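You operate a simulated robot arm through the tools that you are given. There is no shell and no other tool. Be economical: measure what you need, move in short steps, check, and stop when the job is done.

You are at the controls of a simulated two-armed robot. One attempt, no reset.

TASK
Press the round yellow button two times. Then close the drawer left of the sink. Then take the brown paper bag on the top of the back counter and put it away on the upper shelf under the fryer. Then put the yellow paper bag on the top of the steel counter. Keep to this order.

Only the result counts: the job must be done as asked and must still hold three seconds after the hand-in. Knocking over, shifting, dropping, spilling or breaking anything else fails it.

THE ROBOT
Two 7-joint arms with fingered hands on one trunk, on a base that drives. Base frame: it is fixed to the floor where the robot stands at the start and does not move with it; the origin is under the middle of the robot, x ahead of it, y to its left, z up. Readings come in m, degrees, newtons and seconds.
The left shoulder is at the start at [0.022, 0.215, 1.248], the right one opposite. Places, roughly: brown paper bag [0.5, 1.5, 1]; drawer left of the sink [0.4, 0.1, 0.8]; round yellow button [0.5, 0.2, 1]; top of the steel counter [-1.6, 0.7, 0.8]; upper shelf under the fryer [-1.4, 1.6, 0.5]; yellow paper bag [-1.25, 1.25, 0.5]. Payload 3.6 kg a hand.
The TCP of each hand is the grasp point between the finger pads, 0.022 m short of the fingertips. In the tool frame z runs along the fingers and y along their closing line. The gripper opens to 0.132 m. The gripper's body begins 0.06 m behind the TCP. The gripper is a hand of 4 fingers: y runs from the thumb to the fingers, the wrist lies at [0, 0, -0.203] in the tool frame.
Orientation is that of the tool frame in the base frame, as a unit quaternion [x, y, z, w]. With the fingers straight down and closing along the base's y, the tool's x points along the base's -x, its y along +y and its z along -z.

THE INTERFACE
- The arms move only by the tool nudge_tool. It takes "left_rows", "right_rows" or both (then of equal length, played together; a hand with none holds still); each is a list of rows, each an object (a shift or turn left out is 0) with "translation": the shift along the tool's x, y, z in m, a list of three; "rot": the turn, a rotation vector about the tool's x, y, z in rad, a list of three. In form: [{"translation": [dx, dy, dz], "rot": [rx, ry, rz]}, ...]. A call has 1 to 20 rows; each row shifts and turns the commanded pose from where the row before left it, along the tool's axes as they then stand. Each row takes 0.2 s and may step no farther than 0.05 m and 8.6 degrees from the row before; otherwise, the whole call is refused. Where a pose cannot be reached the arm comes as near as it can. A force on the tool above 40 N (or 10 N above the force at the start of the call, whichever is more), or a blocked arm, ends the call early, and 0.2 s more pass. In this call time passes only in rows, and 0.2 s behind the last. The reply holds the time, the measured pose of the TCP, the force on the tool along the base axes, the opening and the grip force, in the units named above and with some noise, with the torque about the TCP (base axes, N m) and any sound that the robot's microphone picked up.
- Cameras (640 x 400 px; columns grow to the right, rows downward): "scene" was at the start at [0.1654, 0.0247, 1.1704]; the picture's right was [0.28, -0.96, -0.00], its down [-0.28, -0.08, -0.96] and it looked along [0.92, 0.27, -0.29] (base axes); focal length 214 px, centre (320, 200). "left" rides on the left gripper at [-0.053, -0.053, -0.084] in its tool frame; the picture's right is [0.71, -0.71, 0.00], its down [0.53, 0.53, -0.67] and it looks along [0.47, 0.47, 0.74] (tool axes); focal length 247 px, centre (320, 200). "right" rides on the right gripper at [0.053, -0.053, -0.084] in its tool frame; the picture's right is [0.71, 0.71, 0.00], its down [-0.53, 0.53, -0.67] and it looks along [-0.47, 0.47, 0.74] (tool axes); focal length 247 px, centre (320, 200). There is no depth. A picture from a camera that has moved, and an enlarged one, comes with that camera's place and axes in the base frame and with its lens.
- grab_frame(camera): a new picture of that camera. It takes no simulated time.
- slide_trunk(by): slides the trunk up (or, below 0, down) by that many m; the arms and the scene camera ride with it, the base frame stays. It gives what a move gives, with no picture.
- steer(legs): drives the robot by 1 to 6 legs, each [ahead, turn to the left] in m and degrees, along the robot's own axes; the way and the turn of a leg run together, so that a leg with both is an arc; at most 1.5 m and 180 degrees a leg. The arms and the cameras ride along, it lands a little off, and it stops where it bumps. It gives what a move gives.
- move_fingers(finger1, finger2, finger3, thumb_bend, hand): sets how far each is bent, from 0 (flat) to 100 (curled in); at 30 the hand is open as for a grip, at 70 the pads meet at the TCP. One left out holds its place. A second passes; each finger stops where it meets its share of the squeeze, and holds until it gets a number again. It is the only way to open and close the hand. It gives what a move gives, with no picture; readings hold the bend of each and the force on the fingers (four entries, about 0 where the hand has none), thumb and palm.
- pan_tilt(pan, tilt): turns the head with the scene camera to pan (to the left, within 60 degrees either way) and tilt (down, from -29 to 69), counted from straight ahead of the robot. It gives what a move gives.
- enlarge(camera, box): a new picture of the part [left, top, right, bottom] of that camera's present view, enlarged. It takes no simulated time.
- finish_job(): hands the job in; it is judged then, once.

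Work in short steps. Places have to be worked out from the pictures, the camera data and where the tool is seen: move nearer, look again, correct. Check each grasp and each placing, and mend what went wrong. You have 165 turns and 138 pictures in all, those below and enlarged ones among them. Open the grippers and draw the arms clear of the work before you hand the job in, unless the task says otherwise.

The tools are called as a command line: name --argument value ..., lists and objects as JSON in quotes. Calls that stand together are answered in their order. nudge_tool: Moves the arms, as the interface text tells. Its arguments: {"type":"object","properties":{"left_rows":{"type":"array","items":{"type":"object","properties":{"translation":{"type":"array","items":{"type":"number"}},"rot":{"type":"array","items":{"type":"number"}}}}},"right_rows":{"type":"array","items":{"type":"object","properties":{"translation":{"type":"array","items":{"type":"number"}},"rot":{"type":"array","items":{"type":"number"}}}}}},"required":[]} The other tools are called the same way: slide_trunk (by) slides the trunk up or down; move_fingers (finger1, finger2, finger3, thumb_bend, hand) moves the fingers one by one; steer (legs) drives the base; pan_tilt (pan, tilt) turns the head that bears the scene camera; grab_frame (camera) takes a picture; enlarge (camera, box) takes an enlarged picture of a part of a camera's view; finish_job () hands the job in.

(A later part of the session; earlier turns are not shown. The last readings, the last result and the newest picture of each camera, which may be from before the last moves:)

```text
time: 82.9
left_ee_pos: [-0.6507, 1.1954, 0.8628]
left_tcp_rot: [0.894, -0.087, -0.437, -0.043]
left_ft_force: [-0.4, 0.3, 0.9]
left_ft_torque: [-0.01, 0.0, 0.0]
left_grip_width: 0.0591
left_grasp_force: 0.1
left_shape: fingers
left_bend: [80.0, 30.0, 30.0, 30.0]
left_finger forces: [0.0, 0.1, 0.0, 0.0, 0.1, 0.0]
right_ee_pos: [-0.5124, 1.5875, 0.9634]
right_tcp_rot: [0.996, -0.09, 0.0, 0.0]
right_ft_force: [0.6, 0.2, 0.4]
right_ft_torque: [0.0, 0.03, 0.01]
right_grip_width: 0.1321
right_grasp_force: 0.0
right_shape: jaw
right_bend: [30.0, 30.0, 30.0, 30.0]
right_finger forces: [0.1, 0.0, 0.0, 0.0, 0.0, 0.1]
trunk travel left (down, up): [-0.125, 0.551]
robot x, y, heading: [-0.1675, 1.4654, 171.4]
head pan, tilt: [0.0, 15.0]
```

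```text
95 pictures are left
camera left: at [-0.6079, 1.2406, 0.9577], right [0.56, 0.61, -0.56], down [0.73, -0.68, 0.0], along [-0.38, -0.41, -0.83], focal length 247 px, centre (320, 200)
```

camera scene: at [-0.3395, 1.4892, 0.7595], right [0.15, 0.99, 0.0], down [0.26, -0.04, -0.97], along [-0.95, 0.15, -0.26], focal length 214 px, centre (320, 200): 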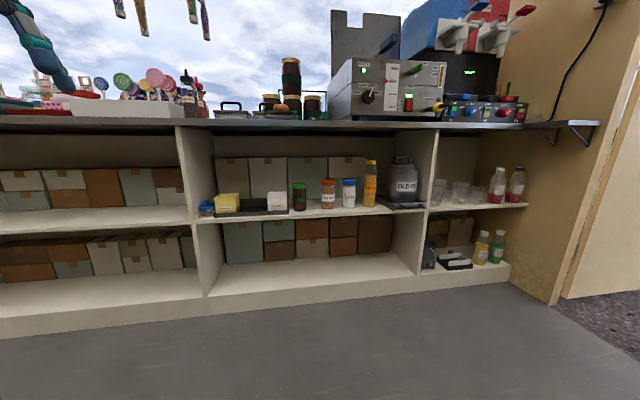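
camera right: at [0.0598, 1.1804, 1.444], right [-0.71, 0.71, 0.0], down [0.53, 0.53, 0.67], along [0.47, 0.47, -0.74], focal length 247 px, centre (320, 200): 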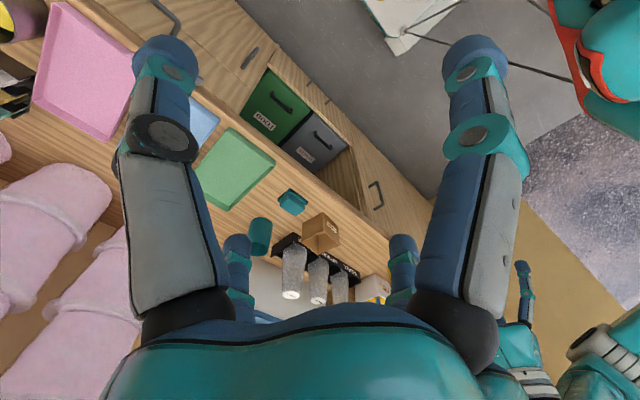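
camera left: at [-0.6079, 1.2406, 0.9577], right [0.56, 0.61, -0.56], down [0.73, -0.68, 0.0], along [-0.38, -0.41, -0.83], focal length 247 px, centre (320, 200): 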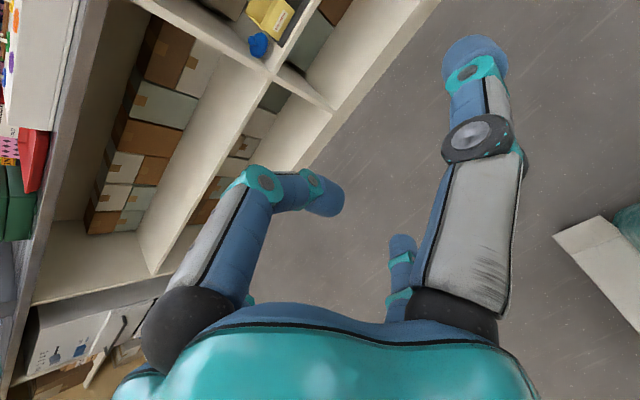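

A 52° tilt is reachable, and finger 1 is the forward/upper one, finger 3 the lower. I raise the trunk and turn back towards the counter with the brown bag.

slide_trunk --by 0.4

steer --legs '[[0, -57]]'

steer --legs '[[0, -57]]'

steer --legs '[[0, -57]]'

pan_tilt --pan 10 --tilt 30

grab_frame --camera "scene"

```text
time: 86.7
left_ee_pos: [-0.6522, 1.1951, 1.2634]
left_tcp_rot: [0.894, -0.088, -0.436, -0.043]
left_ft_force: [-0.3, 0.1, -0.1]
left_ft_torque: [0.0, -0.01, -0.01]
left_grip_width: 0.0591
left_grasp_force: 0.1
left_shape: fingers
left_bend: [80.0, 30.0, 30.0, 30.0]
left_finger forces: [0.0, 0.0, 0.1, 0.1, 0.0, 0.1]
right_ee_pos: [-0.5122, 1.5877, 1.3631]
right_tcp_rot: [0.996, -0.089, -0.001, 0.0]
right_ft_force: [0.0, 0.0, -0.5]
right_ft_torque: [-0.03, -0.02, -0.01]
right_grip_width: 0.1319
right_grasp_force: 0.1
right_shape: jaw
right_bend: [30.0, 30.0, 30.0, 30.0]
right_finger forces: [0.0, 0.1, 0.1, 0.0, 0.1, 0.1]
trunk travel left (down, up): [-0.525, 0.151]
robot x, y, heading: [-0.1638, 1.4692, 171.2]
head pan, tilt: [0.0, 15.0]
```

```text
time: 89.2
left_ee_pos: [-0.6868, 1.6531, 1.2654]
left_tcp_rot: [0.779, -0.447, -0.382, -0.217]
left_ft_force: [-0.3, 0.6, 0.5]
left_ft_torque: [-0.07, -0.01, 0.03]
left_grip_width: 0.0591
left_grasp_force: 0.0
left_shape: fingers
left_bend: [80.0, 30.0, 30.0, 30.0]
left_finger forces: [0.0, 0.0, 0.1, 0.0, 0.0, 0.0]
right_ee_pos: [-0.3016, 1.8094, 1.3639]
right_tcp_rot: [0.872, -0.49, -0.001, 0.001]
right_ft_force: [0.1, -0.5, -0.4]
right_ft_torque: [-0.02, 0.02, -0.01]
right_grip_width: 0.1321
right_grasp_force: 0.1
right_shape: jaw
right_bend: [30.0, 30.0, 30.0, 30.0]
right_finger forces: [0.0, 0.0, 0.1, 0.0, 0.0, 0.0]
trunk travel left (down, up): [-0.525, 0.151]
robot x, y, heading: [-0.1963, 1.4443, 122.0]
head pan, tilt: [0.0, 15.0]
stopped in leg 1: the robot was blocked; the commanded pose is now the measured one
```

```text
time: 91.8
left_ee_pos: [-0.3546, 1.9565, 1.2654]
left_tcp_rot: [-0.517, 0.735, 0.251, 0.359]
left_ft_force: [0.3, -0.3, 0.8]
left_ft_torque: [0.02, -0.02, 0.01]
left_grip_width: 0.0594
left_grasp_force: 0.1
left_shape: fingers
left_bend: [80.0, 30.0, 30.0, 30.0]
left_finger forces: [0.0, 0.1, 0.0, 0.1, 0.0, 0.0]
right_ee_pos: [0.0126, 1.7619, 1.3641]
right_tcp_rot: [-0.581, 0.814, 0.0, 0.0]
right_ft_force: [1.3, -0.3, -0.9]
right_ft_torque: [0.02, 0.04, 0.01]
right_grip_width: 0.1322
right_grasp_force: 0.1
right_shape: jaw
right_bend: [30.0, 30.0, 30.0, 30.0]
right_finger forces: [0.1, 0.0, 0.1, 0.1, 0.0, 0.0]
trunk travel left (down, up): [-0.525, 0.151]
robot x, y, heading: [-0.2226, 1.4571, 71.9]
head pan, tilt: [0.0, 15.0]
stopped in leg 1: the robot was blocked; the commanded pose is now the measured one
```

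```text
time: 94.8
left_ee_pos: [0.1257, 1.8396, 1.2641]
left_tcp_rot: [-0.11, 0.892, 0.05, 0.435]
left_ft_force: [1.2, 0.1, 1.0]
left_ft_torque: [0.0, 0.04, 0.04]
left_grip_width: 0.0592
left_grasp_force: 0.1
left_shape: fingers
left_bend: [80.0, 30.0, 30.0, 30.0]
left_finger forces: [0.0, 0.0, 0.1, 0.0, 0.0, 0.0]
right_ee_pos: [0.1652, 1.4292, 1.3648]
right_tcp_rot: [-0.131, 0.991, 0.0, 0.001]
right_ft_force: [0.5, 0.3, -0.5]
right_ft_torque: [0.0, 0.0, 0.01]
right_grip_width: 0.1324
right_grasp_force: 0.0
right_shape: jaw
right_bend: [30.0, 30.0, 30.0, 30.0]
right_finger forces: [0.0, 0.0, 0.1, 0.0, 0.0, 0.1]
trunk travel left (down, up): [-0.525, 0.151]
robot x, y, heading: [-0.2349, 1.4923, 15.3]
head pan, tilt: [0.0, 15.0]
stopped in leg 1: the robot was blocked; the commanded pose is now the measured one
```

```text
time: 95.5
left_ee_pos: [0.1242, 1.8416, 1.2656]
left_tcp_rot: [-0.108, 0.892, 0.048, 0.436]
left_ft_force: [-0.2, -0.5, 0.3]
left_ft_torque: [0.01, -0.01, 0.02]
left_grip_width: 0.059
left_grasp_force: 0.1
left_shape: fingers
left_bend: [80.0, 30.0, 30.0, 30.0]
left_finger forces: [0.0, 0.0, 0.1, 0.1, 0.1, 0.1]
right_ee_pos: [0.1639, 1.4303, 1.3662]
right_tcp_rot: [-0.13, 0.992, 0.0, 0.001]
right_ft_force: [-0.1, 0.0, 0.0]
right_ft_torque: [-0.03, -0.01, 0.01]
right_grip_width: 0.1316
right_grasp_force: 0.1
right_shape: jaw
right_bend: [30.0, 30.0, 30.0, 30.0]
right_finger forces: [0.0, 0.0, 0.0, 0.1, 0.0, 0.0]
trunk travel left (down, up): [-0.525, 0.151]
robot x, y, heading: [-0.2351, 1.4968, 15.0]
head pan, tilt: [10.0, 30.0]
```

```text
94 pictures are left
camera scene: at [-0.0791, 1.5499, 1.1491], right [0.42, -0.91, 0.0], down [-0.45, -0.21, -0.87], along [0.78, 0.37, -0.5], focal length 214 px, centre (320, 200)
```

scene: 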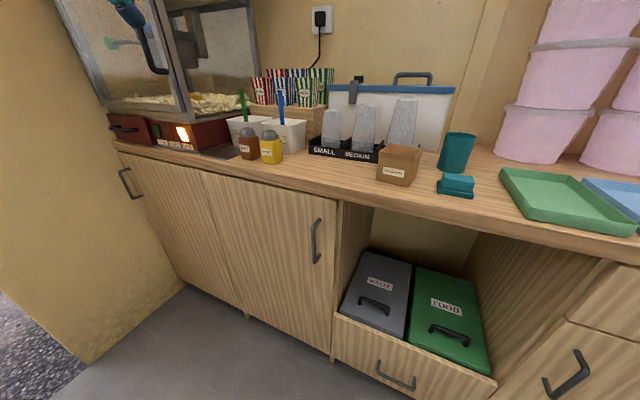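

I turn a further −24° so the bag comes to lie ahead of the left shoulder, with the hand yaw matching the bag's.

steer --legs '[[0, -24]]'

move_fingers --hand "left" --finger1 30 --finger3 60

pan_tilt --pan 15 --tilt 25

enlarge --camera "scene" --box '[220, 100, 420, 225]'

grab_frame --camera "left"

grab_frame --camera "right"

```text
time: 97.2
left_ee_pos: [0.2339, 1.664, 1.265]
left_tcp_rot: [0.08, 0.895, -0.043, 0.436]
left_ft_force: [0.6, 0.2, 0.8]
left_ft_torque: [0.0, 0.03, -0.04]
left_grip_width: 0.0592
left_grasp_force: 0.1
left_shape: fingers
left_bend: [80.0, 30.0, 30.0, 30.0]
left_finger forces: [0.0, 0.0, 0.1, 0.1, 0.1, 0.1]
right_ee_pos: [0.1006, 1.2721, 1.3657]
right_tcp_rot: [0.081, 0.997, -0.001, 0.001]
right_ft_force: [-0.1, -0.1, 0.5]
right_ft_torque: [-0.02, 0.04, 0.01]
right_grip_width: 0.1319
right_grasp_force: 0.2
right_shape: jaw
right_bend: [30.0, 30.0, 30.0, 30.0]
right_finger forces: [0.2, 0.0, 0.0, 0.1, 0.0, 0.0]
trunk travel left (down, up): [-0.525, 0.151]
robot x, y, heading: [-0.2321, 1.5119, -9.0]
head pan, tilt: [10.0, 30.0]
```

```text
time: 98.2
left_ee_pos: [0.2353, 1.6636, 1.266]
left_tcp_rot: [0.081, 0.895, -0.043, 0.437]
left_ft_force: [-0.4, -0.5, -0.4]
left_ft_torque: [-0.01, 0.0, 0.01]
left_grip_width: 0.0876
left_grasp_force: 0.1
left_shape: fingers
left_bend: [30.0, 30.0, 60.0, 30.0]
left_finger forces: [0.0, 0.0, 0.0, 0.0, 0.1, 0.1]
right_ee_pos: [0.1012, 1.2726, 1.3665]
right_tcp_rot: [0.08, 0.997, -0.001, 0.001]
right_ft_force: [-0.3, -0.3, -0.5]
right_ft_torque: [0.04, 0.03, -0.01]
right_grip_width: 0.132
right_grasp_force: 0.0
right_shape: jaw
right_bend: [30.0, 30.0, 30.0, 30.0]
right_finger forces: [0.0, 0.0, 0.1, 0.0, 0.0, 0.0]
trunk travel left (down, up): [-0.525, 0.151]
robot x, y, heading: [-0.2337, 1.509, -9.0]
head pan, tilt: [10.0, 30.0]
```

```text
time: 98.8
left_ee_pos: [0.234, 1.6645, 1.2651]
left_tcp_rot: [0.08, 0.895, -0.043, 0.436]
left_ft_force: [0.0, 0.4, -0.5]
left_ft_torque: [0.0, 0.01, 0.02]
left_grip_width: 0.0876
left_grasp_force: 0.0
left_shape: fingers
left_bend: [30.0, 30.0, 60.0, 30.0]
left_finger forces: [0.0, 0.0, 0.1, 0.0, 0.0, 0.0]
right_ee_pos: [0.1009, 1.2721, 1.3665]
right_tcp_rot: [0.08, 0.997, -0.001, 0.001]
right_ft_force: [0.1, 0.1, -0.1]
right_ft_torque: [0.01, 0.01, -0.02]
right_grip_width: 0.1319
right_grasp_force: 0.0
right_shape: jaw
right_bend: [30.0, 30.0, 30.0, 30.0]
right_finger forces: [0.0, 0.1, 0.0, 0.0, 0.0, 0.0]
trunk travel left (down, up): [-0.525, 0.151]
robot x, y, heading: [-0.2302, 1.5089, -9.0]
head pan, tilt: [15.0, 25.0]
```

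```text
3.20 times, centred on (320, 162) of scene
camera zoom: at [-0.0668, 1.5069, 1.1569], right [0.1, -0.99, 0.0], down [-0.42, -0.04, -0.91], along [0.9, 0.09, -0.42], focal length 686 px, centre (320, 320)
```

zoom: 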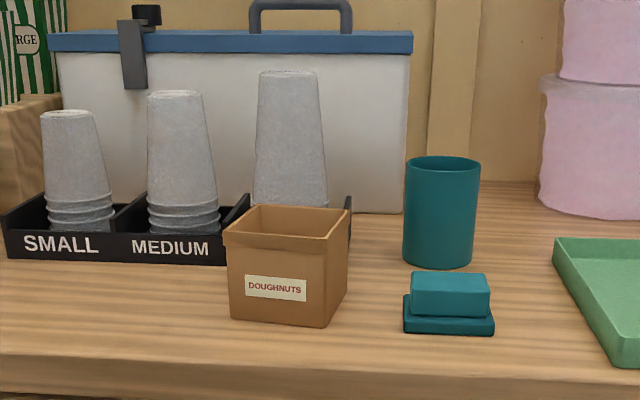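

```text
92 pictures are left
camera left: at [0.1922, 1.6172, 1.3604], right [-0.56, -0.62, -0.55], down [-0.74, 0.67, -0.01], along [0.37, 0.41, -0.83], focal length 247 px, centre (320, 200)
```

left: 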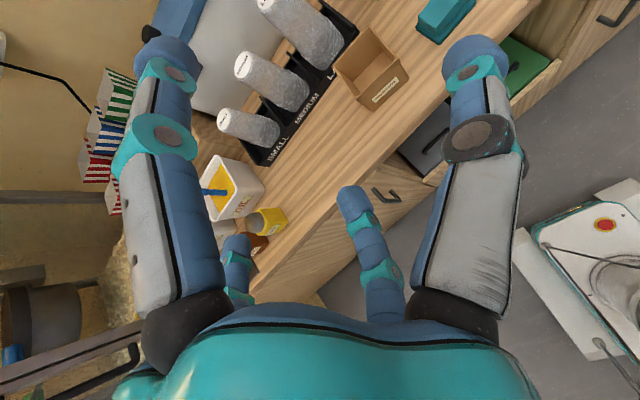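

```text
91 pictures are left
camera right: at [0.0393, 1.2286, 1.449], right [-0.58, 0.81, 0.0], down [0.6, 0.44, 0.67], along [0.54, 0.39, -0.74], focal length 247 px, centre (320, 200)
```

right: 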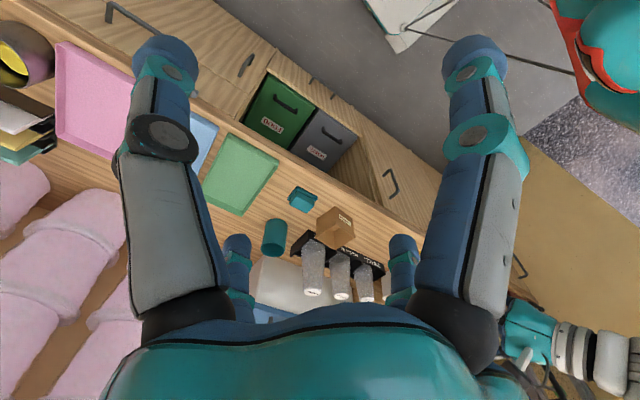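

Excellent triangulation: label at (0.421, 1.592, 0.955), bag top z≈0.996, counter z≈0.925, bag yaw ≈−7°. I set a 40° tilt, curl finger 3, open finger 1, drive 0.12 m closer and shift 4 cm right.

nudge_tool --left_rows '[{"rot": [0, 0.105, 0]}, {"rot": [0, 0.105, 0]}, {"translation": [0, -0.02, 0]}, {"translation": [0, -0.021, 0]}]'

move_fingers --hand "left" --finger1 20 --finger2 32 --finger3 100 --thumb_bend 32

steer --legs '[[0.12, 0]]'

slide_trunk --by -0.22

grab_frame --camera "scene"

grab_frame --camera "left"

```text
time: 99.8
left_ee_pos: [0.2294, 1.6345, 1.2638]
left_tcp_rot: [0.084, 0.936, -0.035, 0.34]
left_ft_force: [-0.1, 0.1, 1.1]
left_ft_torque: [0.05, 0.0, 0.01]
left_grip_width: 0.0878
left_grasp_force: 0.1
left_shape: fingers
left_bend: [30.0, 30.0, 60.0, 30.0]
left_finger forces: [0.0, 0.0, 0.1, 0.1, 0.0, 0.0]
left hand out of reach, approached as far as the arm can: row 4
right_ee_pos: [0.1, 1.2725, 1.3662]
right_tcp_rot: [0.081, 0.997, -0.001, 0.0]
right_ft_force: [0.3, 0.5, 0.3]
right_ft_torque: [-0.01, 0.01, 0.03]
right_grip_width: 0.1319
right_grasp_force: 0.1
right_shape: jaw
right_bend: [30.0, 30.0, 30.0, 30.0]
right_finger forces: [0.0, 0.0, 0.0, 0.0, 0.0, 0.0]
trunk travel left (down, up): [-0.525, 0.151]
robot x, y, heading: [-0.2357, 1.51, -9.2]
head pan, tilt: [15.0, 25.0]
```

```text
time: 100.8
left_ee_pos: [0.2281, 1.6345, 1.2648]
left_tcp_rot: [0.084, 0.936, -0.034, 0.34]
left_ft_force: [-0.1, 0.4, 0.3]
left_ft_torque: [0.0, -0.01, -0.04]
left_grip_width: 0.0936
left_grasp_force: 0.0
left_shape: fingers
left_bend: [20.0, 32.0, 100.0, 32.0]
left_finger forces: [0.0, 0.1, 0.1, 0.0, 0.1, 0.0]
right_ee_pos: [0.1014, 1.2726, 1.3665]
right_tcp_rot: [0.08, 0.997, -0.001, 0.0]
right_ft_force: [-0.2, 0.1, -1.3]
right_ft_torque: [0.0, 0.02, -0.01]
right_grip_width: 0.1321
right_grasp_force: 0.0
right_shape: jaw
right_bend: [30.0, 30.0, 30.0, 30.0]
right_finger forces: [0.0, 0.1, 0.0, 0.0, 0.0, 0.0]
trunk travel left (down, up): [-0.525, 0.151]
robot x, y, heading: [-0.2345, 1.5101, -8.7]
head pan, tilt: [15.0, 25.0]
```

```text
time: 102.1
left_ee_pos: [0.3502, 1.6136, 1.2645]
left_tcp_rot: [0.086, 0.936, -0.034, 0.34]
left_ft_force: [0.7, -0.6, 0.8]
left_ft_torque: [0.01, -0.02, 0.02]
left_grip_width: 0.0934
left_grasp_force: 0.2
left_shape: fingers
left_bend: [20.0, 32.0, 100.0, 32.0]
left_finger forces: [0.0, 0.0, 0.0, 0.1, 0.1, 0.0]
right_ee_pos: [0.2206, 1.252, 1.3649]
right_tcp_rot: [0.082, 0.997, -0.001, 0.0]
right_ft_force: [-1.1, 0.3, 0.1]
right_ft_torque: [-0.01, 0.02, -0.01]
right_grip_width: 0.1318
right_grasp_force: 0.0
right_shape: jaw
right_bend: [30.0, 30.0, 30.0, 30.0]
right_finger forces: [0.0, 0.0, 0.0, 0.0, 0.0, 0.1]
trunk travel left (down, up): [-0.525, 0.151]
robot x, y, heading: [-0.1161, 1.4913, -9.3]
head pan, tilt: [15.0, 25.0]
```

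```text
time: 104.4
left_ee_pos: [0.3474, 1.615, 1.0444]
left_tcp_rot: [0.086, 0.936, -0.035, 0.339]
left_ft_force: [0.0, -0.4, -0.3]
left_ft_torque: [-0.01, 0.01, 0.0]
left_grip_width: 0.0932
left_grasp_force: 0.0
left_shape: fingers
left_bend: [20.0, 32.0, 100.0, 32.0]
left_finger forces: [0.1, 0.1, 0.1, 0.0, 0.1, 0.0]
right_ee_pos: [0.2174, 1.2531, 1.1471]
right_tcp_rot: [0.083, 0.997, -0.001, 0.002]
right_ft_force: [-0.2, -0.1, -0.4]
right_ft_torque: [0.02, -0.01, -0.01]
right_grip_width: 0.1317
right_grasp_force: 0.0
right_shape: jaw
right_bend: [30.0, 30.0, 30.0, 30.0]
right_finger forces: [0.1, 0.0, 0.1, 0.1, 0.0, 0.0]
trunk travel left (down, up): [-0.305, 0.371]
robot x, y, heading: [-0.1152, 1.4902, -9.2]
head pan, tilt: [15.0, 25.0]
```

```text
90 pictures are left
camera scene: at [0.0536, 1.4873, 0.9314], right [0.1, -0.99, 0.0], down [-0.42, -0.04, -0.91], along [0.9, 0.09, -0.42], focal length 214 px, centre (320, 200)
```

scene: 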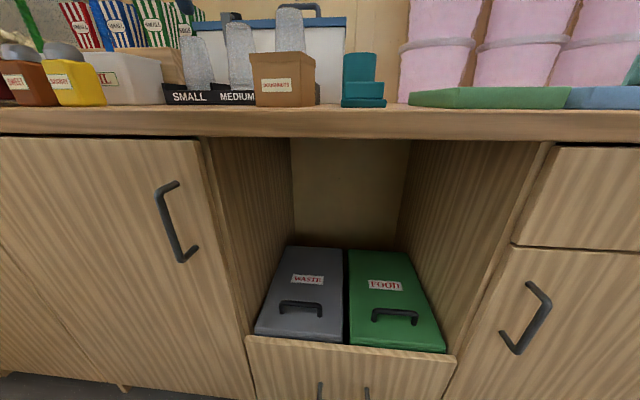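

```text
89 pictures are left
camera left: at [0.3243, 1.5642, 1.145], right [-0.66, -0.6, -0.45], down [-0.72, 0.67, 0.17], along [0.2, 0.44, -0.88], focal length 247 px, centre (320, 200)
```

left: 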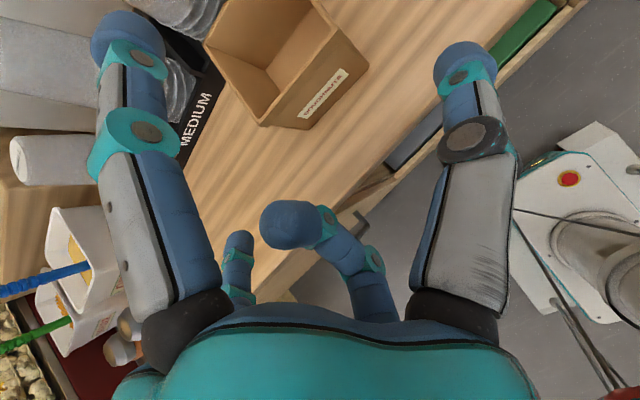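

Bag location confirmed (0.425, 1.592, label z 0.955). I shift 1.2 cm right, go down 7 cm in front of it and forward 6 cm.

nudge_tool --left_rows '[{"translation": [0, -0.012, 0]}, {"translation": [0.0148, 0, 0.0176]}, {"translation": [0.0148, 0, 0.0176]}, {"translation": [0.0148, 0, 0.0176]}, {"translation": [-0.0153, 0, 0.0129]}, {"translation": [-0.0153, 0, 0.0129]}, {"translation": [-0.0153, 0, 0.0129]}]'

grab_frame --camera "left"

pan_tilt --pan 15 --tilt 5

grab_frame --camera "scene"

```text
time: 106.0
left_ee_pos: [0.3569, 1.6031, 0.9776]
left_tcp_rot: [0.085, 0.937, -0.035, 0.338]
left_ft_force: [0.5, -0.5, 0.0]
left_ft_torque: [0.0, 0.0, 0.02]
left_grip_width: 0.0932
left_grasp_force: 0.1
left_shape: fingers
left_bend: [20.0, 32.0, 100.0, 32.0]
left_finger forces: [0.1, 0.0, 0.0, 0.0, 0.1, 0.0]
left hand out of reach, approached as far as the arm can: row 5, 6, 7
right_ee_pos: [0.2183, 1.2524, 1.1466]
right_tcp_rot: [0.082, 0.997, 0.0, 0.002]
right_ft_force: [-0.5, -0.8, 0.5]
right_ft_torque: [0.03, 0.0, 0.01]
right_grip_width: 0.1321
right_grasp_force: 0.0
right_shape: jaw
right_bend: [30.0, 30.0, 30.0, 30.0]
right_finger forces: [0.0, 0.1, 0.1, 0.0, 0.0, 0.0]
trunk travel left (down, up): [-0.305, 0.371]
robot x, y, heading: [-0.1138, 1.4909, -8.9]
head pan, tilt: [15.0, 25.0]
```

```text
88 pictures are left
camera left: at [0.3336, 1.5531, 1.0775], right [-0.66, -0.6, -0.45], down [-0.72, 0.67, 0.17], along [0.2, 0.44, -0.88], focal length 247 px, centre (320, 200)
```

left: 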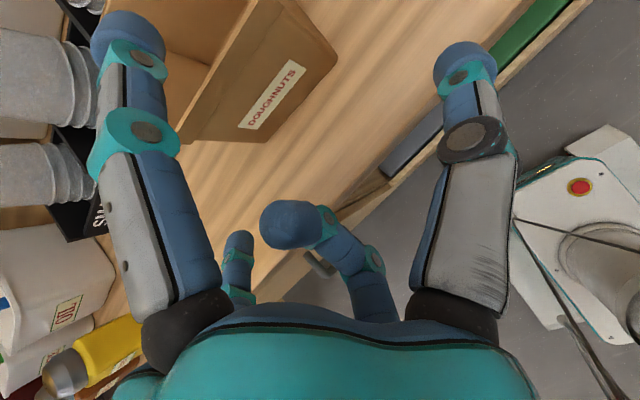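

```text
time: 106.8
left_ee_pos: [0.3563, 1.6025, 0.9776]
left_tcp_rot: [0.085, 0.936, -0.035, 0.34]
left_ft_force: [-0.4, -0.5, -0.1]
left_ft_torque: [0.02, -0.06, -0.01]
left_grip_width: 0.0934
left_grasp_force: 0.2
left_shape: fingers
left_bend: [20.0, 32.0, 100.0, 32.0]
left_finger forces: [0.1, 0.0, 0.1, 0.1, 0.1, 0.1]
right_ee_pos: [0.2183, 1.2536, 1.1453]
right_tcp_rot: [0.082, 0.997, -0.001, 0.001]
right_ft_force: [-0.2, 0.1, -1.8]
right_ft_torque: [-0.01, -0.01, 0.01]
right_grip_width: 0.132
right_grasp_force: 0.1
right_shape: jaw
right_bend: [30.0, 30.0, 30.0, 30.0]
right_finger forces: [0.0, 0.1, 0.0, 0.1, 0.1, 0.0]
trunk travel left (down, up): [-0.305, 0.371]
robot x, y, heading: [-0.1186, 1.4909, -9.2]
head pan, tilt: [15.0, 5.0]
```

```text
87 pictures are left
camera scene: at [0.0536, 1.4873, 0.9636], right [0.1, -0.99, 0.0], down [-0.09, -0.01, -1.0], along [0.99, 0.1, -0.09], focal length 214 px, centre (320, 200)
```

scene: 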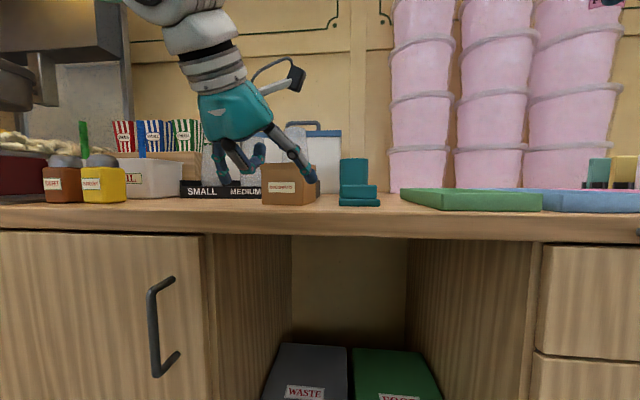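

The arm is at its forward limit in this posture, so I use the base: drive 0.07 m ahead so the fingers straddle the bag.

steer --legs '[[0.07, 0]]'

grab_frame --camera "left"

enlarge --camera "scene" --box '[160, 60, 400, 230]'

```text
time: 107.8
left_ee_pos: [0.4248, 1.5915, 0.9765]
left_tcp_rot: [0.087, 0.937, -0.036, 0.338]
left_ft_force: [0.4, 0.0, 0.3]
left_ft_torque: [0.01, 0.03, -0.01]
left_grip_width: 0.0932
left_grasp_force: 0.0
left_shape: fingers
left_bend: [20.0, 32.0, 100.0, 32.0]
left_finger forces: [0.1, 0.0, 0.1, 0.0, 0.1, 0.0]
right_ee_pos: [0.2864, 1.2413, 1.1459]
right_tcp_rot: [0.083, 0.997, -0.001, -0.001]
right_ft_force: [0.5, 0.4, -0.1]
right_ft_torque: [0.03, 0.03, 0.01]
right_grip_width: 0.132
right_grasp_force: 0.1
right_shape: jaw
right_bend: [30.0, 30.0, 30.0, 30.0]
right_finger forces: [0.0, 0.0, 0.0, 0.0, 0.0, 0.1]
trunk travel left (down, up): [-0.305, 0.371]
robot x, y, heading: [-0.049, 1.4841, -9.3]
head pan, tilt: [15.0, 5.0]
```

```text
86 pictures are left
camera left: at [0.4025, 1.5413, 1.0767], right [-0.67, -0.6, -0.45], down [-0.72, 0.67, 0.17], along [0.2, 0.44, -0.88], focal length 247 px, centre (320, 200)
```

left: 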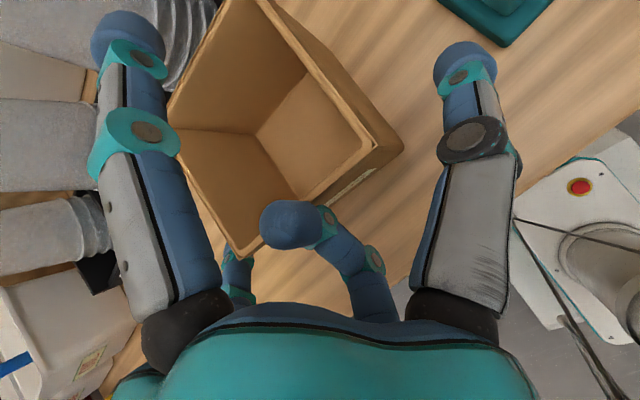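

```text
2.35 times, centred on (280, 145) of scene
camera zoom: at [0.1221, 1.4759, 0.9633], right [0.1, -1.0, 0.0], down [-0.09, -0.01, -1.0], along [0.99, 0.1, -0.09], focal length 505 px, centre (414, 329)
```

zoom: 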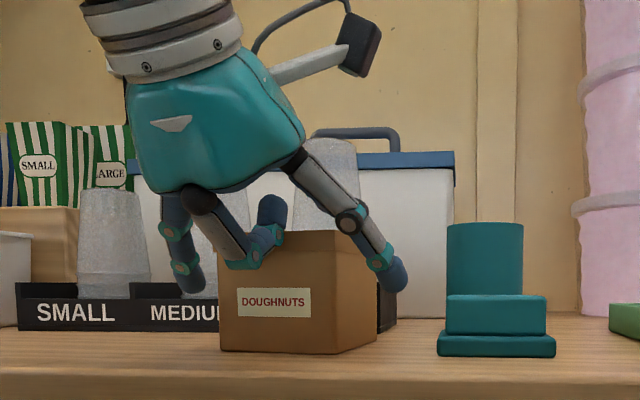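

The fingers straddle the bag and the curled finger 3 passes above the rim. I advance 1.5 cm more for a better hold.

steer --legs '[[0.015, 0]]'

enlarge --camera "scene" --box '[160, 60, 400, 230]'

```text
time: 108.6
left_ee_pos: [0.4401, 1.5885, 0.9777]
left_tcp_rot: [0.086, 0.936, -0.035, 0.339]
left_ft_force: [0.2, 0.7, -0.4]
left_ft_torque: [0.0, -0.01, -0.01]
left_grip_width: 0.0933
left_grasp_force: 0.0
left_shape: fingers
left_bend: [20.0, 32.0, 100.0, 32.0]
left_finger forces: [0.0, 0.0, 0.0, 0.1, 0.1, 0.1]
right_ee_pos: [0.3017, 1.2378, 1.1465]
right_tcp_rot: [0.083, 0.997, 0.0, -0.001]
right_ft_force: [1.3, -0.2, 0.0]
right_ft_torque: [0.06, 0.05, 0.01]
right_grip_width: 0.132
right_grasp_force: 0.1
right_shape: jaw
right_bend: [30.0, 30.0, 30.0, 30.0]
right_finger forces: [0.1, 0.1, 0.0, 0.1, 0.0, 0.1]
trunk travel left (down, up): [-0.305, 0.371]
robot x, y, heading: [-0.0325, 1.4788, -9.2]
head pan, tilt: [15.0, 5.0]
```

```text
2.35 times, centred on (280, 145) of scene
camera zoom: at [0.1366, 1.4735, 0.9633], right [0.1, -1.0, 0.0], down [-0.09, -0.01, -1.0], along [0.99, 0.1, -0.09], focal length 505 px, centre (414, 329)
```

zoom: 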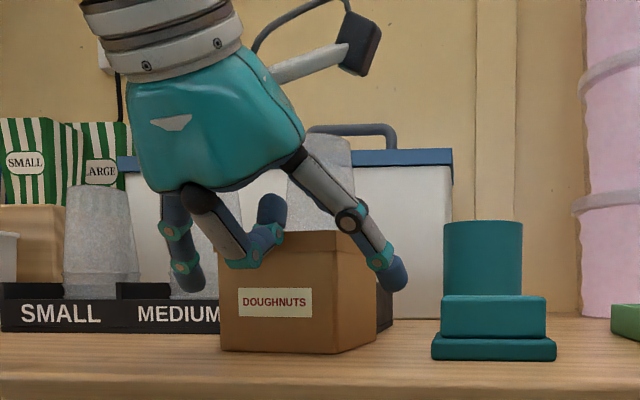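

The bag got nudged about 1.5 cm along with the hand (contact by finger 3), so this is the depth I get. I close thumb and finger 2 gently.

move_fingers --hand "left" --finger2 44 --thumb_bend 44

move_fingers --hand "left" --finger2 56 --thumb_bend 56

enlarge --camera "scene" --box '[160, 60, 400, 230]'

grab_frame --camera "left"

```text
time: 109.6
left_ee_pos: [0.4382, 1.5897, 0.9795]
left_tcp_rot: [0.086, 0.935, -0.035, 0.341]
left_ft_force: [0.4, 0.0, 0.0]
left_ft_torque: [-0.03, 0.01, 0.01]
left_grip_width: 0.082
left_grasp_force: 0.1
left_shape: fingers
left_bend: [20.0, 44.0, 100.0, 44.0]
left_finger forces: [0.1, 0.1, 0.0, 0.0, 0.0, 0.0]
right_ee_pos: [0.2992, 1.2384, 1.1476]
right_tcp_rot: [0.082, 0.997, -0.001, 0.0]
right_ft_force: [-0.1, 0.1, 0.1]
right_ft_torque: [-0.02, 0.02, 0.0]
right_grip_width: 0.1317
right_grasp_force: 0.0
right_shape: jaw
right_bend: [30.0, 30.0, 30.0, 30.0]
right_finger forces: [0.0, 0.0, 0.1, 0.1, 0.0, 0.0]
trunk travel left (down, up): [-0.305, 0.371]
robot x, y, heading: [-0.0327, 1.4806, -9.3]
head pan, tilt: [15.0, 5.0]
```

```text
time: 110.6
left_ee_pos: [0.4372, 1.5898, 0.9798]
left_tcp_rot: [0.086, 0.936, -0.035, 0.34]
left_ft_force: [0.3, 0.1, 1.2]
left_ft_torque: [-0.05, -0.04, -0.02]
left_grip_width: 0.0773
left_grasp_force: 5.7
left_shape: fingers
left_bend: [20.0, 43.0, 100.0, 51.0]
left_finger forces: [0.0, 5.2, 0.0, 0.0, 5.6, 0.0]
right_ee_pos: [0.2997, 1.2385, 1.1472]
right_tcp_rot: [0.083, 0.997, 0.0, 0.0]
right_ft_force: [-1.1, 0.5, 0.1]
right_ft_torque: [0.02, -0.03, 0.0]
right_grip_width: 0.1319
right_grasp_force: 0.0
right_shape: jaw
right_bend: [30.0, 30.0, 30.0, 30.0]
right_finger forces: [0.0, 0.0, 0.0, 0.1, 0.0, 0.1]
trunk travel left (down, up): [-0.305, 0.371]
robot x, y, heading: [-0.0358, 1.4795, -9.0]
head pan, tilt: [15.0, 5.0]
```

```text
2.35 times, centred on (280, 145) of scene
camera zoom: at [0.1352, 1.4737, 0.9637], right [0.1, -1.0, 0.0], down [-0.09, -0.01, -1.0], along [0.99, 0.1, -0.09], focal length 505 px, centre (414, 329)
```

zoom: 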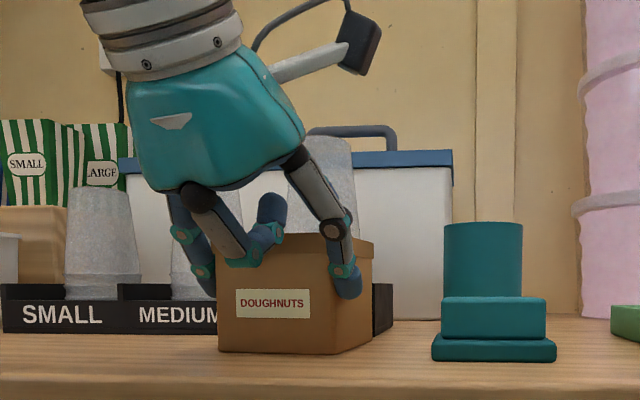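

```text
82 pictures are left
camera left: at [0.4154, 1.5392, 1.0786], right [-0.66, -0.6, -0.45], down [-0.72, 0.67, 0.17], along [0.2, 0.44, -0.88], focal length 247 px, centre (320, 200)
```

left: 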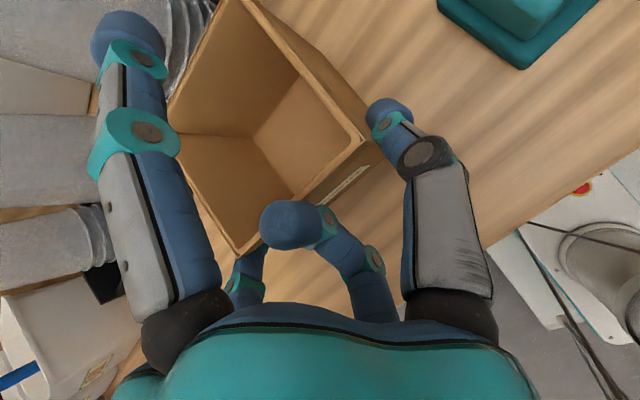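

Gripped with ~5.5 N on both sides. I lift 3 cm with the trunk and check.

slide_trunk --by 0.03

enlarge --camera "scene" --box '[160, 60, 400, 230]'

```text
time: 111.3
left_ee_pos: [0.4381, 1.5911, 1.0118]
left_tcp_rot: [0.085, 0.935, -0.036, 0.343]
left_ft_force: [0.4, 0.5, -1.1]
left_ft_torque: [0.0, 0.0, 0.01]
left_grip_width: 0.0769
left_grasp_force: 4.4
left_shape: fingers
left_bend: [20.0, 43.0, 100.0, 51.0]
left_finger forces: [0.0, 5.3, 0.0, 0.0, 5.3, 0.0]
right_ee_pos: [0.2993, 1.2395, 1.1766]
right_tcp_rot: [0.083, 0.997, -0.001, 0.0]
right_ft_force: [-0.2, 0.3, 0.8]
right_ft_torque: [-0.04, 0.01, -0.03]
right_grip_width: 0.1322
right_grasp_force: 0.1
right_shape: jaw
right_bend: [30.0, 30.0, 30.0, 30.0]
right_finger forces: [0.0, 0.0, 0.1, 0.0, 0.1, 0.0]
trunk travel left (down, up): [-0.335, 0.341]
robot x, y, heading: [-0.035, 1.4737, -9.2]
head pan, tilt: [15.0, 5.0]
```

```text
2.35 times, centred on (280, 145) of scene
camera zoom: at [0.1351, 1.4739, 0.9948], right [0.1, -1.0, 0.0], down [-0.09, -0.01, -1.0], along [0.99, 0.1, -0.09], focal length 505 px, centre (414, 329)
```

zoom: 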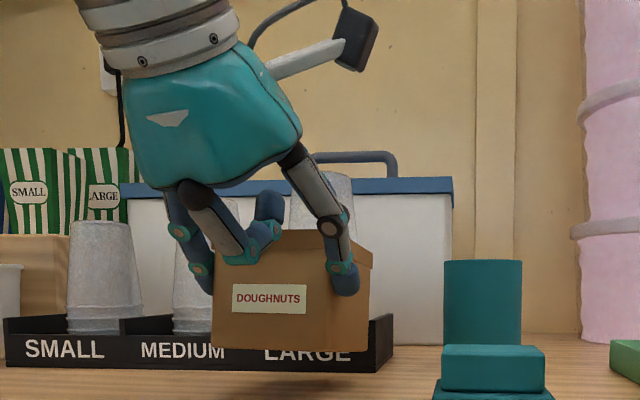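

The bag is held and level. I raise more, back off and turn left towards the shelves in steps.

slide_trunk --by 0.14

steer --legs '[[-0.22, 0]]'

steer --legs '[[0, 48]]'

steer --legs '[[0, 48]]'

steer --legs '[[0, 48]]'

steer --legs '[[0, 45]]'

```text
time: 113.0
left_ee_pos: [0.4292, 1.5925, 1.1735]
left_tcp_rot: [0.084, 0.926, -0.039, 0.367]
left_ft_force: [0.6, -0.2, 0.3]
left_ft_torque: [0.0, 0.02, -0.01]
left_grip_width: 0.0772
left_grasp_force: 5.7
left_shape: fingers
left_bend: [20.0, 43.0, 100.0, 51.0]
left_finger forces: [0.0, 5.3, 0.1, 0.0, 5.3, 0.0]
right_ee_pos: [0.2998, 1.2391, 1.3165]
right_tcp_rot: [0.083, 0.997, -0.001, 0.001]
right_ft_force: [1.1, 0.4, 0.6]
right_ft_torque: [0.0, -0.03, -0.01]
right_grip_width: 0.1318
right_grasp_force: 0.1
right_shape: jaw
right_bend: [30.0, 30.0, 30.0, 30.0]
right_finger forces: [0.0, 0.1, 0.0, 0.1, 0.0, 0.0]
trunk travel left (down, up): [-0.475, 0.201]
robot x, y, heading: [-0.0352, 1.4773, -9.2]
head pan, tilt: [15.0, 5.0]
```

```text
time: 114.7
left_ee_pos: [0.2129, 1.6295, 1.1738]
left_tcp_rot: [0.083, 0.926, -0.039, 0.365]
left_ft_force: [-0.9, 0.4, -0.5]
left_ft_torque: [-0.03, 0.03, 0.03]
left_grip_width: 0.0769
left_grasp_force: 5.4
left_shape: fingers
left_bend: [20.0, 43.0, 100.0, 51.0]
left_finger forces: [0.1, 5.4, 0.0, 0.1, 5.3, 0.1]
right_ee_pos: [0.0812, 1.2738, 1.3183]
right_tcp_rot: [0.084, 0.996, -0.001, 0.001]
right_ft_force: [0.2, -0.6, 0.1]
right_ft_torque: [0.01, -0.05, -0.02]
right_grip_width: 0.1319
right_grasp_force: 0.0
right_shape: jaw
right_bend: [30.0, 30.0, 30.0, 30.0]
right_finger forces: [0.1, 0.1, 0.0, 0.0, 0.1, 0.0]
trunk travel left (down, up): [-0.475, 0.201]
robot x, y, heading: [-0.2505, 1.515, -9.5]
head pan, tilt: [15.0, 5.0]
```

```text
time: 117.3
left_ee_pos: [-0.0352, 1.9398, 1.1732]
left_tcp_rot: [-0.311, 0.877, 0.117, 0.348]
left_ft_force: [-0.4, 0.4, -0.8]
left_ft_torque: [-0.02, 0.0, 0.0]
left_grip_width: 0.0769
left_grasp_force: 5.2
left_shape: fingers
left_bend: [20.0, 43.0, 100.0, 51.0]
left_finger forces: [0.1, 5.2, 0.0, 0.0, 5.3, 0.1]
right_ee_pos: [0.149, 1.6095, 1.3182]
right_tcp_rot: [-0.339, 0.941, -0.001, 0.0]
right_ft_force: [0.1, 0.4, 0.5]
right_ft_torque: [0.0, 0.04, 0.02]
right_grip_width: 0.132
right_grasp_force: 0.2
right_shape: jaw
right_bend: [30.0, 30.0, 30.0, 30.0]
right_finger forces: [0.1, 0.1, 0.1, 0.0, 0.0, 0.0]
trunk travel left (down, up): [-0.475, 0.201]
robot x, y, heading: [-0.2269, 1.4848, 39.8]
head pan, tilt: [15.0, 5.0]
```

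```text
time: 120.3
left_ee_pos: [-0.4412, 1.933, 1.1751]
left_tcp_rot: [-0.641, 0.674, 0.247, 0.271]
left_ft_force: [0.1, 0.7, -0.4]
left_ft_torque: [-0.01, -0.05, -0.06]
left_grip_width: 0.0767
left_grasp_force: 5.2
left_shape: fingers
left_bend: [20.0, 42.0, 100.0, 52.0]
left_finger forces: [0.0, 5.0, 0.0, 0.0, 5.1, 0.1]
right_ee_pos: [-0.0739, 1.8511, 1.3213]
right_tcp_rot: [-0.694, 0.72, -0.001, 0.002]
right_ft_force: [-0.4, 1.3, -0.3]
right_ft_torque: [-0.02, -0.02, 0.05]
right_grip_width: 0.1319
right_grasp_force: 0.0
right_shape: jaw
right_bend: [30.0, 30.0, 30.0, 30.0]
right_finger forces: [0.0, 0.0, 0.0, 0.0, 0.0, 0.0]
trunk travel left (down, up): [-0.475, 0.201]
robot x, y, heading: [-0.1941, 1.4868, 87.6]
head pan, tilt: [15.0, 5.0]
stopped in leg 1: the robot was blocked; the commanded pose is now the measured one
```

```text
time: 122.9
left_ee_pos: [-0.6888, 1.5979, 1.1744]
left_tcp_rot: [0.861, -0.352, -0.338, -0.144]
left_ft_force: [0.3, 0.6, -0.1]
left_ft_torque: [-0.04, -0.02, -0.04]
left_grip_width: 0.0766
left_grasp_force: 5.0
left_shape: fingers
left_bend: [20.0, 42.0, 100.0, 52.0]
left_finger forces: [0.1, 4.8, 0.0, 0.0, 4.9, 0.0]
right_ee_pos: [-0.383, 1.822, 1.3182]
right_tcp_rot: [0.928, -0.372, -0.001, 0.0]
right_ft_force: [0.4, -0.4, 0.3]
right_ft_torque: [0.0, 0.0, 0.01]
right_grip_width: 0.1315
right_grasp_force: 0.2
right_shape: jaw
right_bend: [30.0, 30.0, 30.0, 30.0]
right_finger forces: [0.1, 0.0, 0.0, 0.1, 0.0, 0.0]
trunk travel left (down, up): [-0.475, 0.201]
robot x, y, heading: [-0.1643, 1.515, 135.8]
head pan, tilt: [15.0, 5.0]
```

```text
time: 125.4
left_ee_pos: [-0.5903, 1.1967, 1.1748]
left_tcp_rot: [0.93, 0.013, -0.368, 0.0]
left_ft_force: [0.1, -0.3, 0.6]
left_ft_torque: [-0.01, -0.02, -0.02]
left_grip_width: 0.0765
left_grasp_force: 4.6
left_shape: fingers
left_bend: [20.0, 42.0, 100.0, 52.0]
left_finger forces: [0.0, 4.8, 0.1, 0.0, 4.8, 0.0]
right_ee_pos: [-0.5389, 1.5692, 1.3211]
right_tcp_rot: [1.0, 0.021, 0.0, -0.001]
right_ft_force: [-0.6, -0.7, -0.4]
right_ft_torque: [0.0, -0.01, 0.0]
right_grip_width: 0.1321
right_grasp_force: 0.2
right_shape: jaw
right_bend: [30.0, 30.0, 30.0, 30.0]
right_finger forces: [0.1, 0.0, 0.0, 0.1, 0.1, 0.0]
trunk travel left (down, up): [-0.475, 0.201]
robot x, y, heading: [-0.1705, 1.5459, -178.3]
head pan, tilt: [15.0, 5.0]
```

Reported hand and base positions disagree by ~0.15 m laterally after the left turns, so I check with the scene camera where the hand really appears.

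pan_tilt --pan 25 --tilt 20

grab_frame --camera "scene"

grab_frame --camera "left"

```text
time: 126.2
left_ee_pos: [-0.5884, 1.1993, 1.1761]
left_tcp_rot: [0.93, 0.013, -0.368, 0.0]
left_ft_force: [0.5, -0.1, -0.5]
left_ft_torque: [0.01, -0.03, 0.04]
left_grip_width: 0.0765
left_grasp_force: 4.8
left_shape: fingers
left_bend: [20.0, 42.0, 100.0, 52.0]
left_finger forces: [0.1, 5.0, 0.0, 0.1, 5.0, 0.0]
right_ee_pos: [-0.5369, 1.5728, 1.3204]
right_tcp_rot: [1.0, 0.021, -0.001, -0.001]
right_ft_force: [-0.4, 0.6, 0.1]
right_ft_torque: [-0.04, 0.01, -0.03]
right_grip_width: 0.1321
right_grasp_force: 0.0
right_shape: jaw
right_bend: [30.0, 30.0, 30.0, 30.0]
right_finger forces: [0.1, 0.0, 0.0, 0.1, 0.0, 0.0]
trunk travel left (down, up): [-0.475, 0.201]
robot x, y, heading: [-0.1661, 1.5452, -178.3]
head pan, tilt: [25.0, 20.0]
```

```text
80 pictures are left
camera scene: at [-0.327, 1.503, 1.1146], right [-0.44, 0.9, 0.0], down [0.31, 0.15, -0.94], along [-0.84, -0.42, -0.34], focal length 214 px, centre (320, 200)
```

scene: 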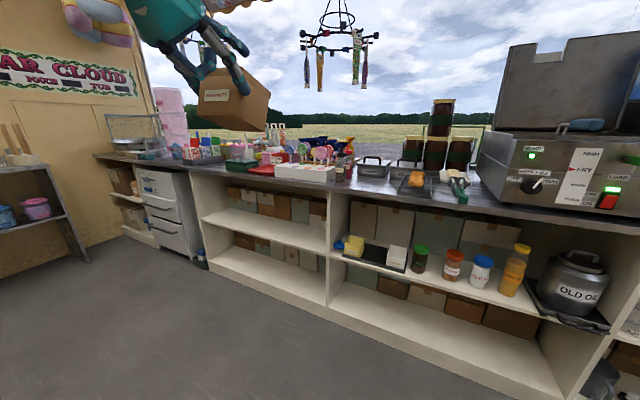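

```text
79 pictures are left
camera left: at [-0.572, 1.2503, 1.2756], right [0.5, 0.72, -0.48], down [0.85, -0.51, 0.12], along [-0.15, -0.47, -0.87], focal length 247 px, centre (320, 200)
```

left: 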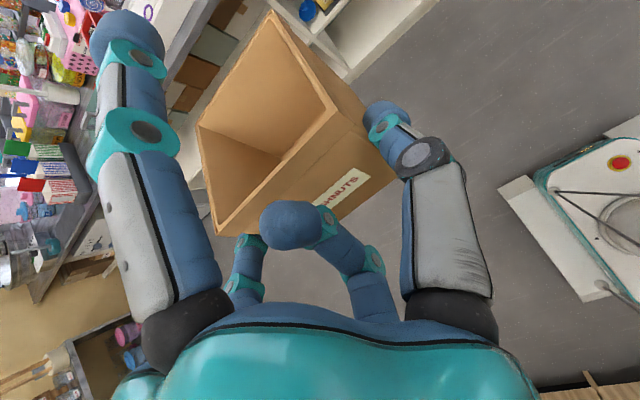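

The camera agrees with the reported TCP; the arms simply shifted left relative to the body while turning. I shift the left hand 14.5 cm to the right, and lower the trunk fully.

nudge_tool --left_rows '[{"translation": [0, -0.029, 0]}, {"translation": [0, -0.029, 0]}, {"translation": [0, -0.029, 0]}, {"translation": [0, -0.029, 0]}, {"translation": [0, -0.029, 0]}]'

slide_trunk --by -0.475

pan_tilt --pan 15 --tilt 10

grab_frame --camera "scene"

```text
time: 127.4
left_ee_pos: [-0.5962, 1.3376, 1.1763]
left_tcp_rot: [0.93, 0.015, -0.367, -0.001]
left_ft_force: [0.7, 0.6, -1.2]
left_ft_torque: [0.03, 0.01, 0.01]
left_grip_width: 0.0769
left_grasp_force: 5.2
left_shape: fingers
left_bend: [20.0, 42.0, 100.0, 52.0]
left_finger forces: [0.0, 5.0, 0.0, 0.0, 4.9, 0.1]
right_ee_pos: [-0.5389, 1.5691, 1.3197]
right_tcp_rot: [1.0, 0.022, 0.0, -0.001]
right_ft_force: [-0.4, -0.9, 0.5]
right_ft_torque: [0.04, 0.02, 0.03]
right_grip_width: 0.132
right_grasp_force: 0.0
right_shape: jaw
right_bend: [30.0, 30.0, 30.0, 30.0]
right_finger forces: [0.0, 0.0, 0.1, 0.0, 0.0, 0.1]
trunk travel left (down, up): [-0.475, 0.201]
robot x, y, heading: [-0.1691, 1.5478, -178.4]
head pan, tilt: [25.0, 20.0]
```

```text
refused: -0.475 is not a number from -0.4 to 0.4
```

```text
time: 128.1
left_ee_pos: [-0.5935, 1.3384, 1.1774]
left_tcp_rot: [0.93, 0.014, -0.368, 0.0]
left_ft_force: [-0.7, 0.0, -0.8]
left_ft_torque: [0.01, 0.0, 0.0]
left_grip_width: 0.0767
left_grasp_force: 4.8
left_shape: fingers
left_bend: [20.0, 42.0, 100.0, 52.0]
left_finger forces: [0.1, 5.0, 0.0, 0.1, 4.9, 0.0]
right_ee_pos: [-0.5379, 1.5697, 1.3214]
right_tcp_rot: [1.0, 0.021, -0.001, 0.0]
right_ft_force: [0.0, -0.4, -1.0]
right_ft_torque: [0.01, -0.03, 0.0]
right_grip_width: 0.1319
right_grasp_force: 0.1
right_shape: jaw
right_bend: [30.0, 30.0, 30.0, 30.0]
right_finger forces: [0.0, 0.0, 0.0, 0.1, 0.0, 0.1]
trunk travel left (down, up): [-0.475, 0.201]
robot x, y, heading: [-0.1682, 1.5456, -178.6]
head pan, tilt: [15.0, 10.0]
```

```text
78 pictures are left
camera scene: at [-0.333, 1.5167, 1.1307], right [-0.28, 0.96, 0.0], down [0.17, 0.05, -0.98], along [-0.94, -0.28, -0.17], focal length 214 px, centre (320, 200)
```

scene: 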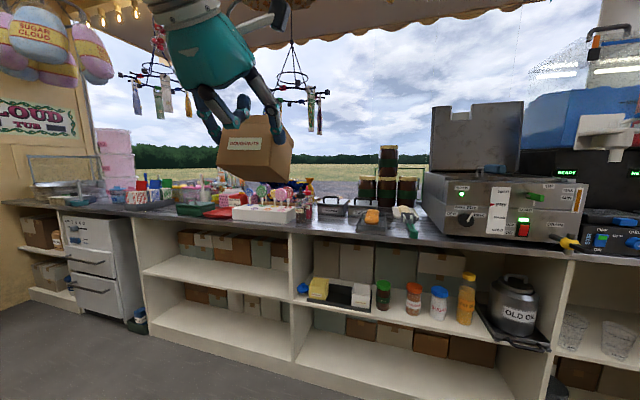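

I pull the right hand back toward the body and to its side so it won't meet the counter, then lower the trunk in two steps.

nudge_tool --right_rows '[{"translation": [0.0, -0.04, 0]}, {"translation": [0.0, -0.04, 0]}, {"translation": [0.0, -0.04, 0]}, {"translation": [0.03, -0.02, 0]}, {"translation": [0.03, -0.01, 0]}, {"translation": [0.03, 0, 0]}, {"translation": [0.03, 0, 0]}, {"translation": [0.03, 0, 0]}]'

slide_trunk --by -0.4

slide_trunk --by -0.075

grab_frame --camera "scene"

```text
time: 129.9
left_ee_pos: [-0.5945, 1.3386, 1.1776]
left_tcp_rot: [0.93, 0.014, -0.368, 0.0]
left_ft_force: [0.6, -0.7, -0.9]
left_ft_torque: [-0.02, 0.0, 0.0]
left_grip_width: 0.0767
left_grasp_force: 4.8
left_shape: fingers
left_bend: [20.0, 42.0, 100.0, 52.0]
left_finger forces: [0.1, 4.9, 0.0, 0.0, 4.9, 0.1]
right_ee_pos: [-0.3929, 1.7268, 1.3206]
right_tcp_rot: [1.0, 0.02, -0.001, 0.0]
right_ft_force: [-0.7, 0.3, -0.1]
right_ft_torque: [0.0, 0.01, 0.01]
right_grip_width: 0.132
right_grasp_force: 0.0
right_shape: jaw
right_bend: [30.0, 30.0, 30.0, 30.0]
right_finger forces: [0.1, 0.0, 0.1, 0.1, 0.0, 0.1]
trunk travel left (down, up): [-0.475, 0.201]
robot x, y, heading: [-0.1649, 1.5482, -178.6]
head pan, tilt: [15.0, 10.0]
```

```text
time: 133.8
left_ee_pos: [-0.5923, 1.341, 0.7765]
left_tcp_rot: [0.93, 0.013, -0.367, -0.001]
left_ft_force: [-0.3, 0.0, -0.1]
left_ft_torque: [0.04, -0.04, 0.02]
left_grip_width: 0.0764
left_grasp_force: 4.5
left_shape: fingers
left_bend: [20.0, 42.0, 100.0, 52.0]
left_finger forces: [0.0, 5.0, 0.1, 0.0, 4.9, 0.1]
right_ee_pos: [-0.3926, 1.7264, 0.921]
right_tcp_rot: [1.0, 0.021, -0.001, -0.001]
right_ft_force: [-0.2, 0.4, 0.7]
right_ft_torque: [0.0, 0.0, 0.02]
right_grip_width: 0.132
right_grasp_force: 0.0
right_shape: jaw
right_bend: [30.0, 30.0, 30.0, 30.0]
right_finger forces: [0.0, 0.0, 0.1, 0.1, 0.0, 0.0]
trunk travel left (down, up): [-0.075, 0.601]
robot x, y, heading: [-0.1691, 1.5455, -178.6]
head pan, tilt: [15.0, 10.0]
```

```text
time: 134.9
left_ee_pos: [-0.5962, 1.3418, 0.7017]
left_tcp_rot: [0.931, 0.015, -0.364, 0.001]
left_ft_force: [1.0, -0.5, -0.2]
left_ft_torque: [0.0, 0.0, 0.02]
left_grip_width: 0.0768
left_grasp_force: 4.8
left_shape: fingers
left_bend: [20.0, 43.0, 100.0, 52.0]
left_finger forces: [0.1, 4.8, 0.0, 0.1, 4.9, 0.0]
right_ee_pos: [-0.392, 1.7265, 0.8458]
right_tcp_rot: [1.0, 0.021, -0.002, 0.0]
right_ft_force: [0.5, -0.2, 0.1]
right_ft_torque: [0.01, -0.02, 0.02]
right_grip_width: 0.1318
right_grasp_force: 0.1
right_shape: jaw
right_bend: [30.0, 30.0, 30.0, 30.0]
right_finger forces: [0.1, 0.0, 0.0, 0.1, 0.0, 0.0]
trunk travel left (down, up): [0.0, 0.676]
robot x, y, heading: [-0.1688, 1.549, -178.7]
head pan, tilt: [15.0, 10.0]
```

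```text
77 pictures are left
camera scene: at [-0.3399, 1.5167, 0.6423], right [-0.28, 0.96, 0.0], down [0.17, 0.05, -0.98], along [-0.94, -0.28, -0.17], focal length 214 px, centre (320, 200)
```

scene: 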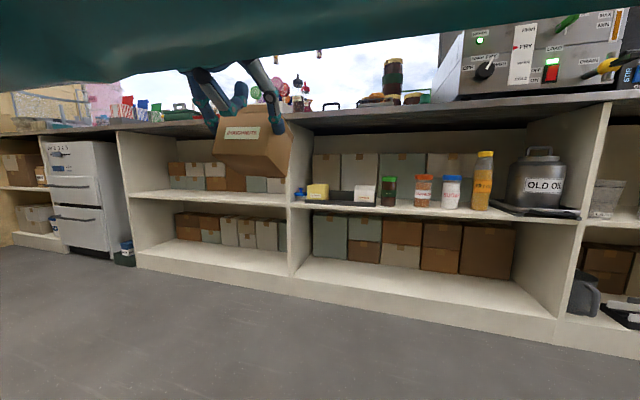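

I zoom in on the bag to judge its tilt, and on the slot for another position estimate.

enlarge --camera "scene" --box '[150, 50, 390, 220]'

```text
2.35 times, centred on (270, 135) of scene
camera zoom: at [-0.3399, 1.5167, 0.6423], right [-0.28, 0.96, 0.0], down [0.17, 0.05, -0.98], along [-0.94, -0.28, -0.17], focal length 505 px, centre (438, 353)
```

zoom: 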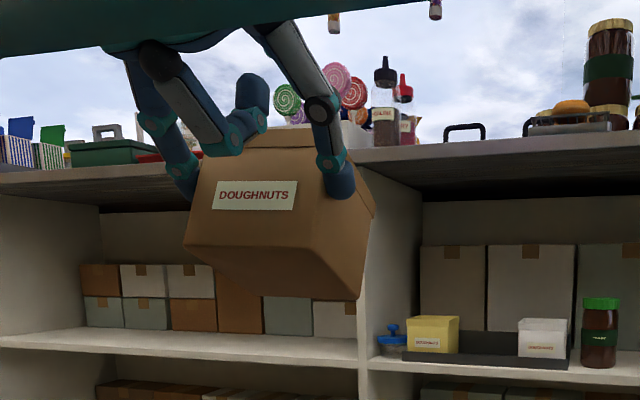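

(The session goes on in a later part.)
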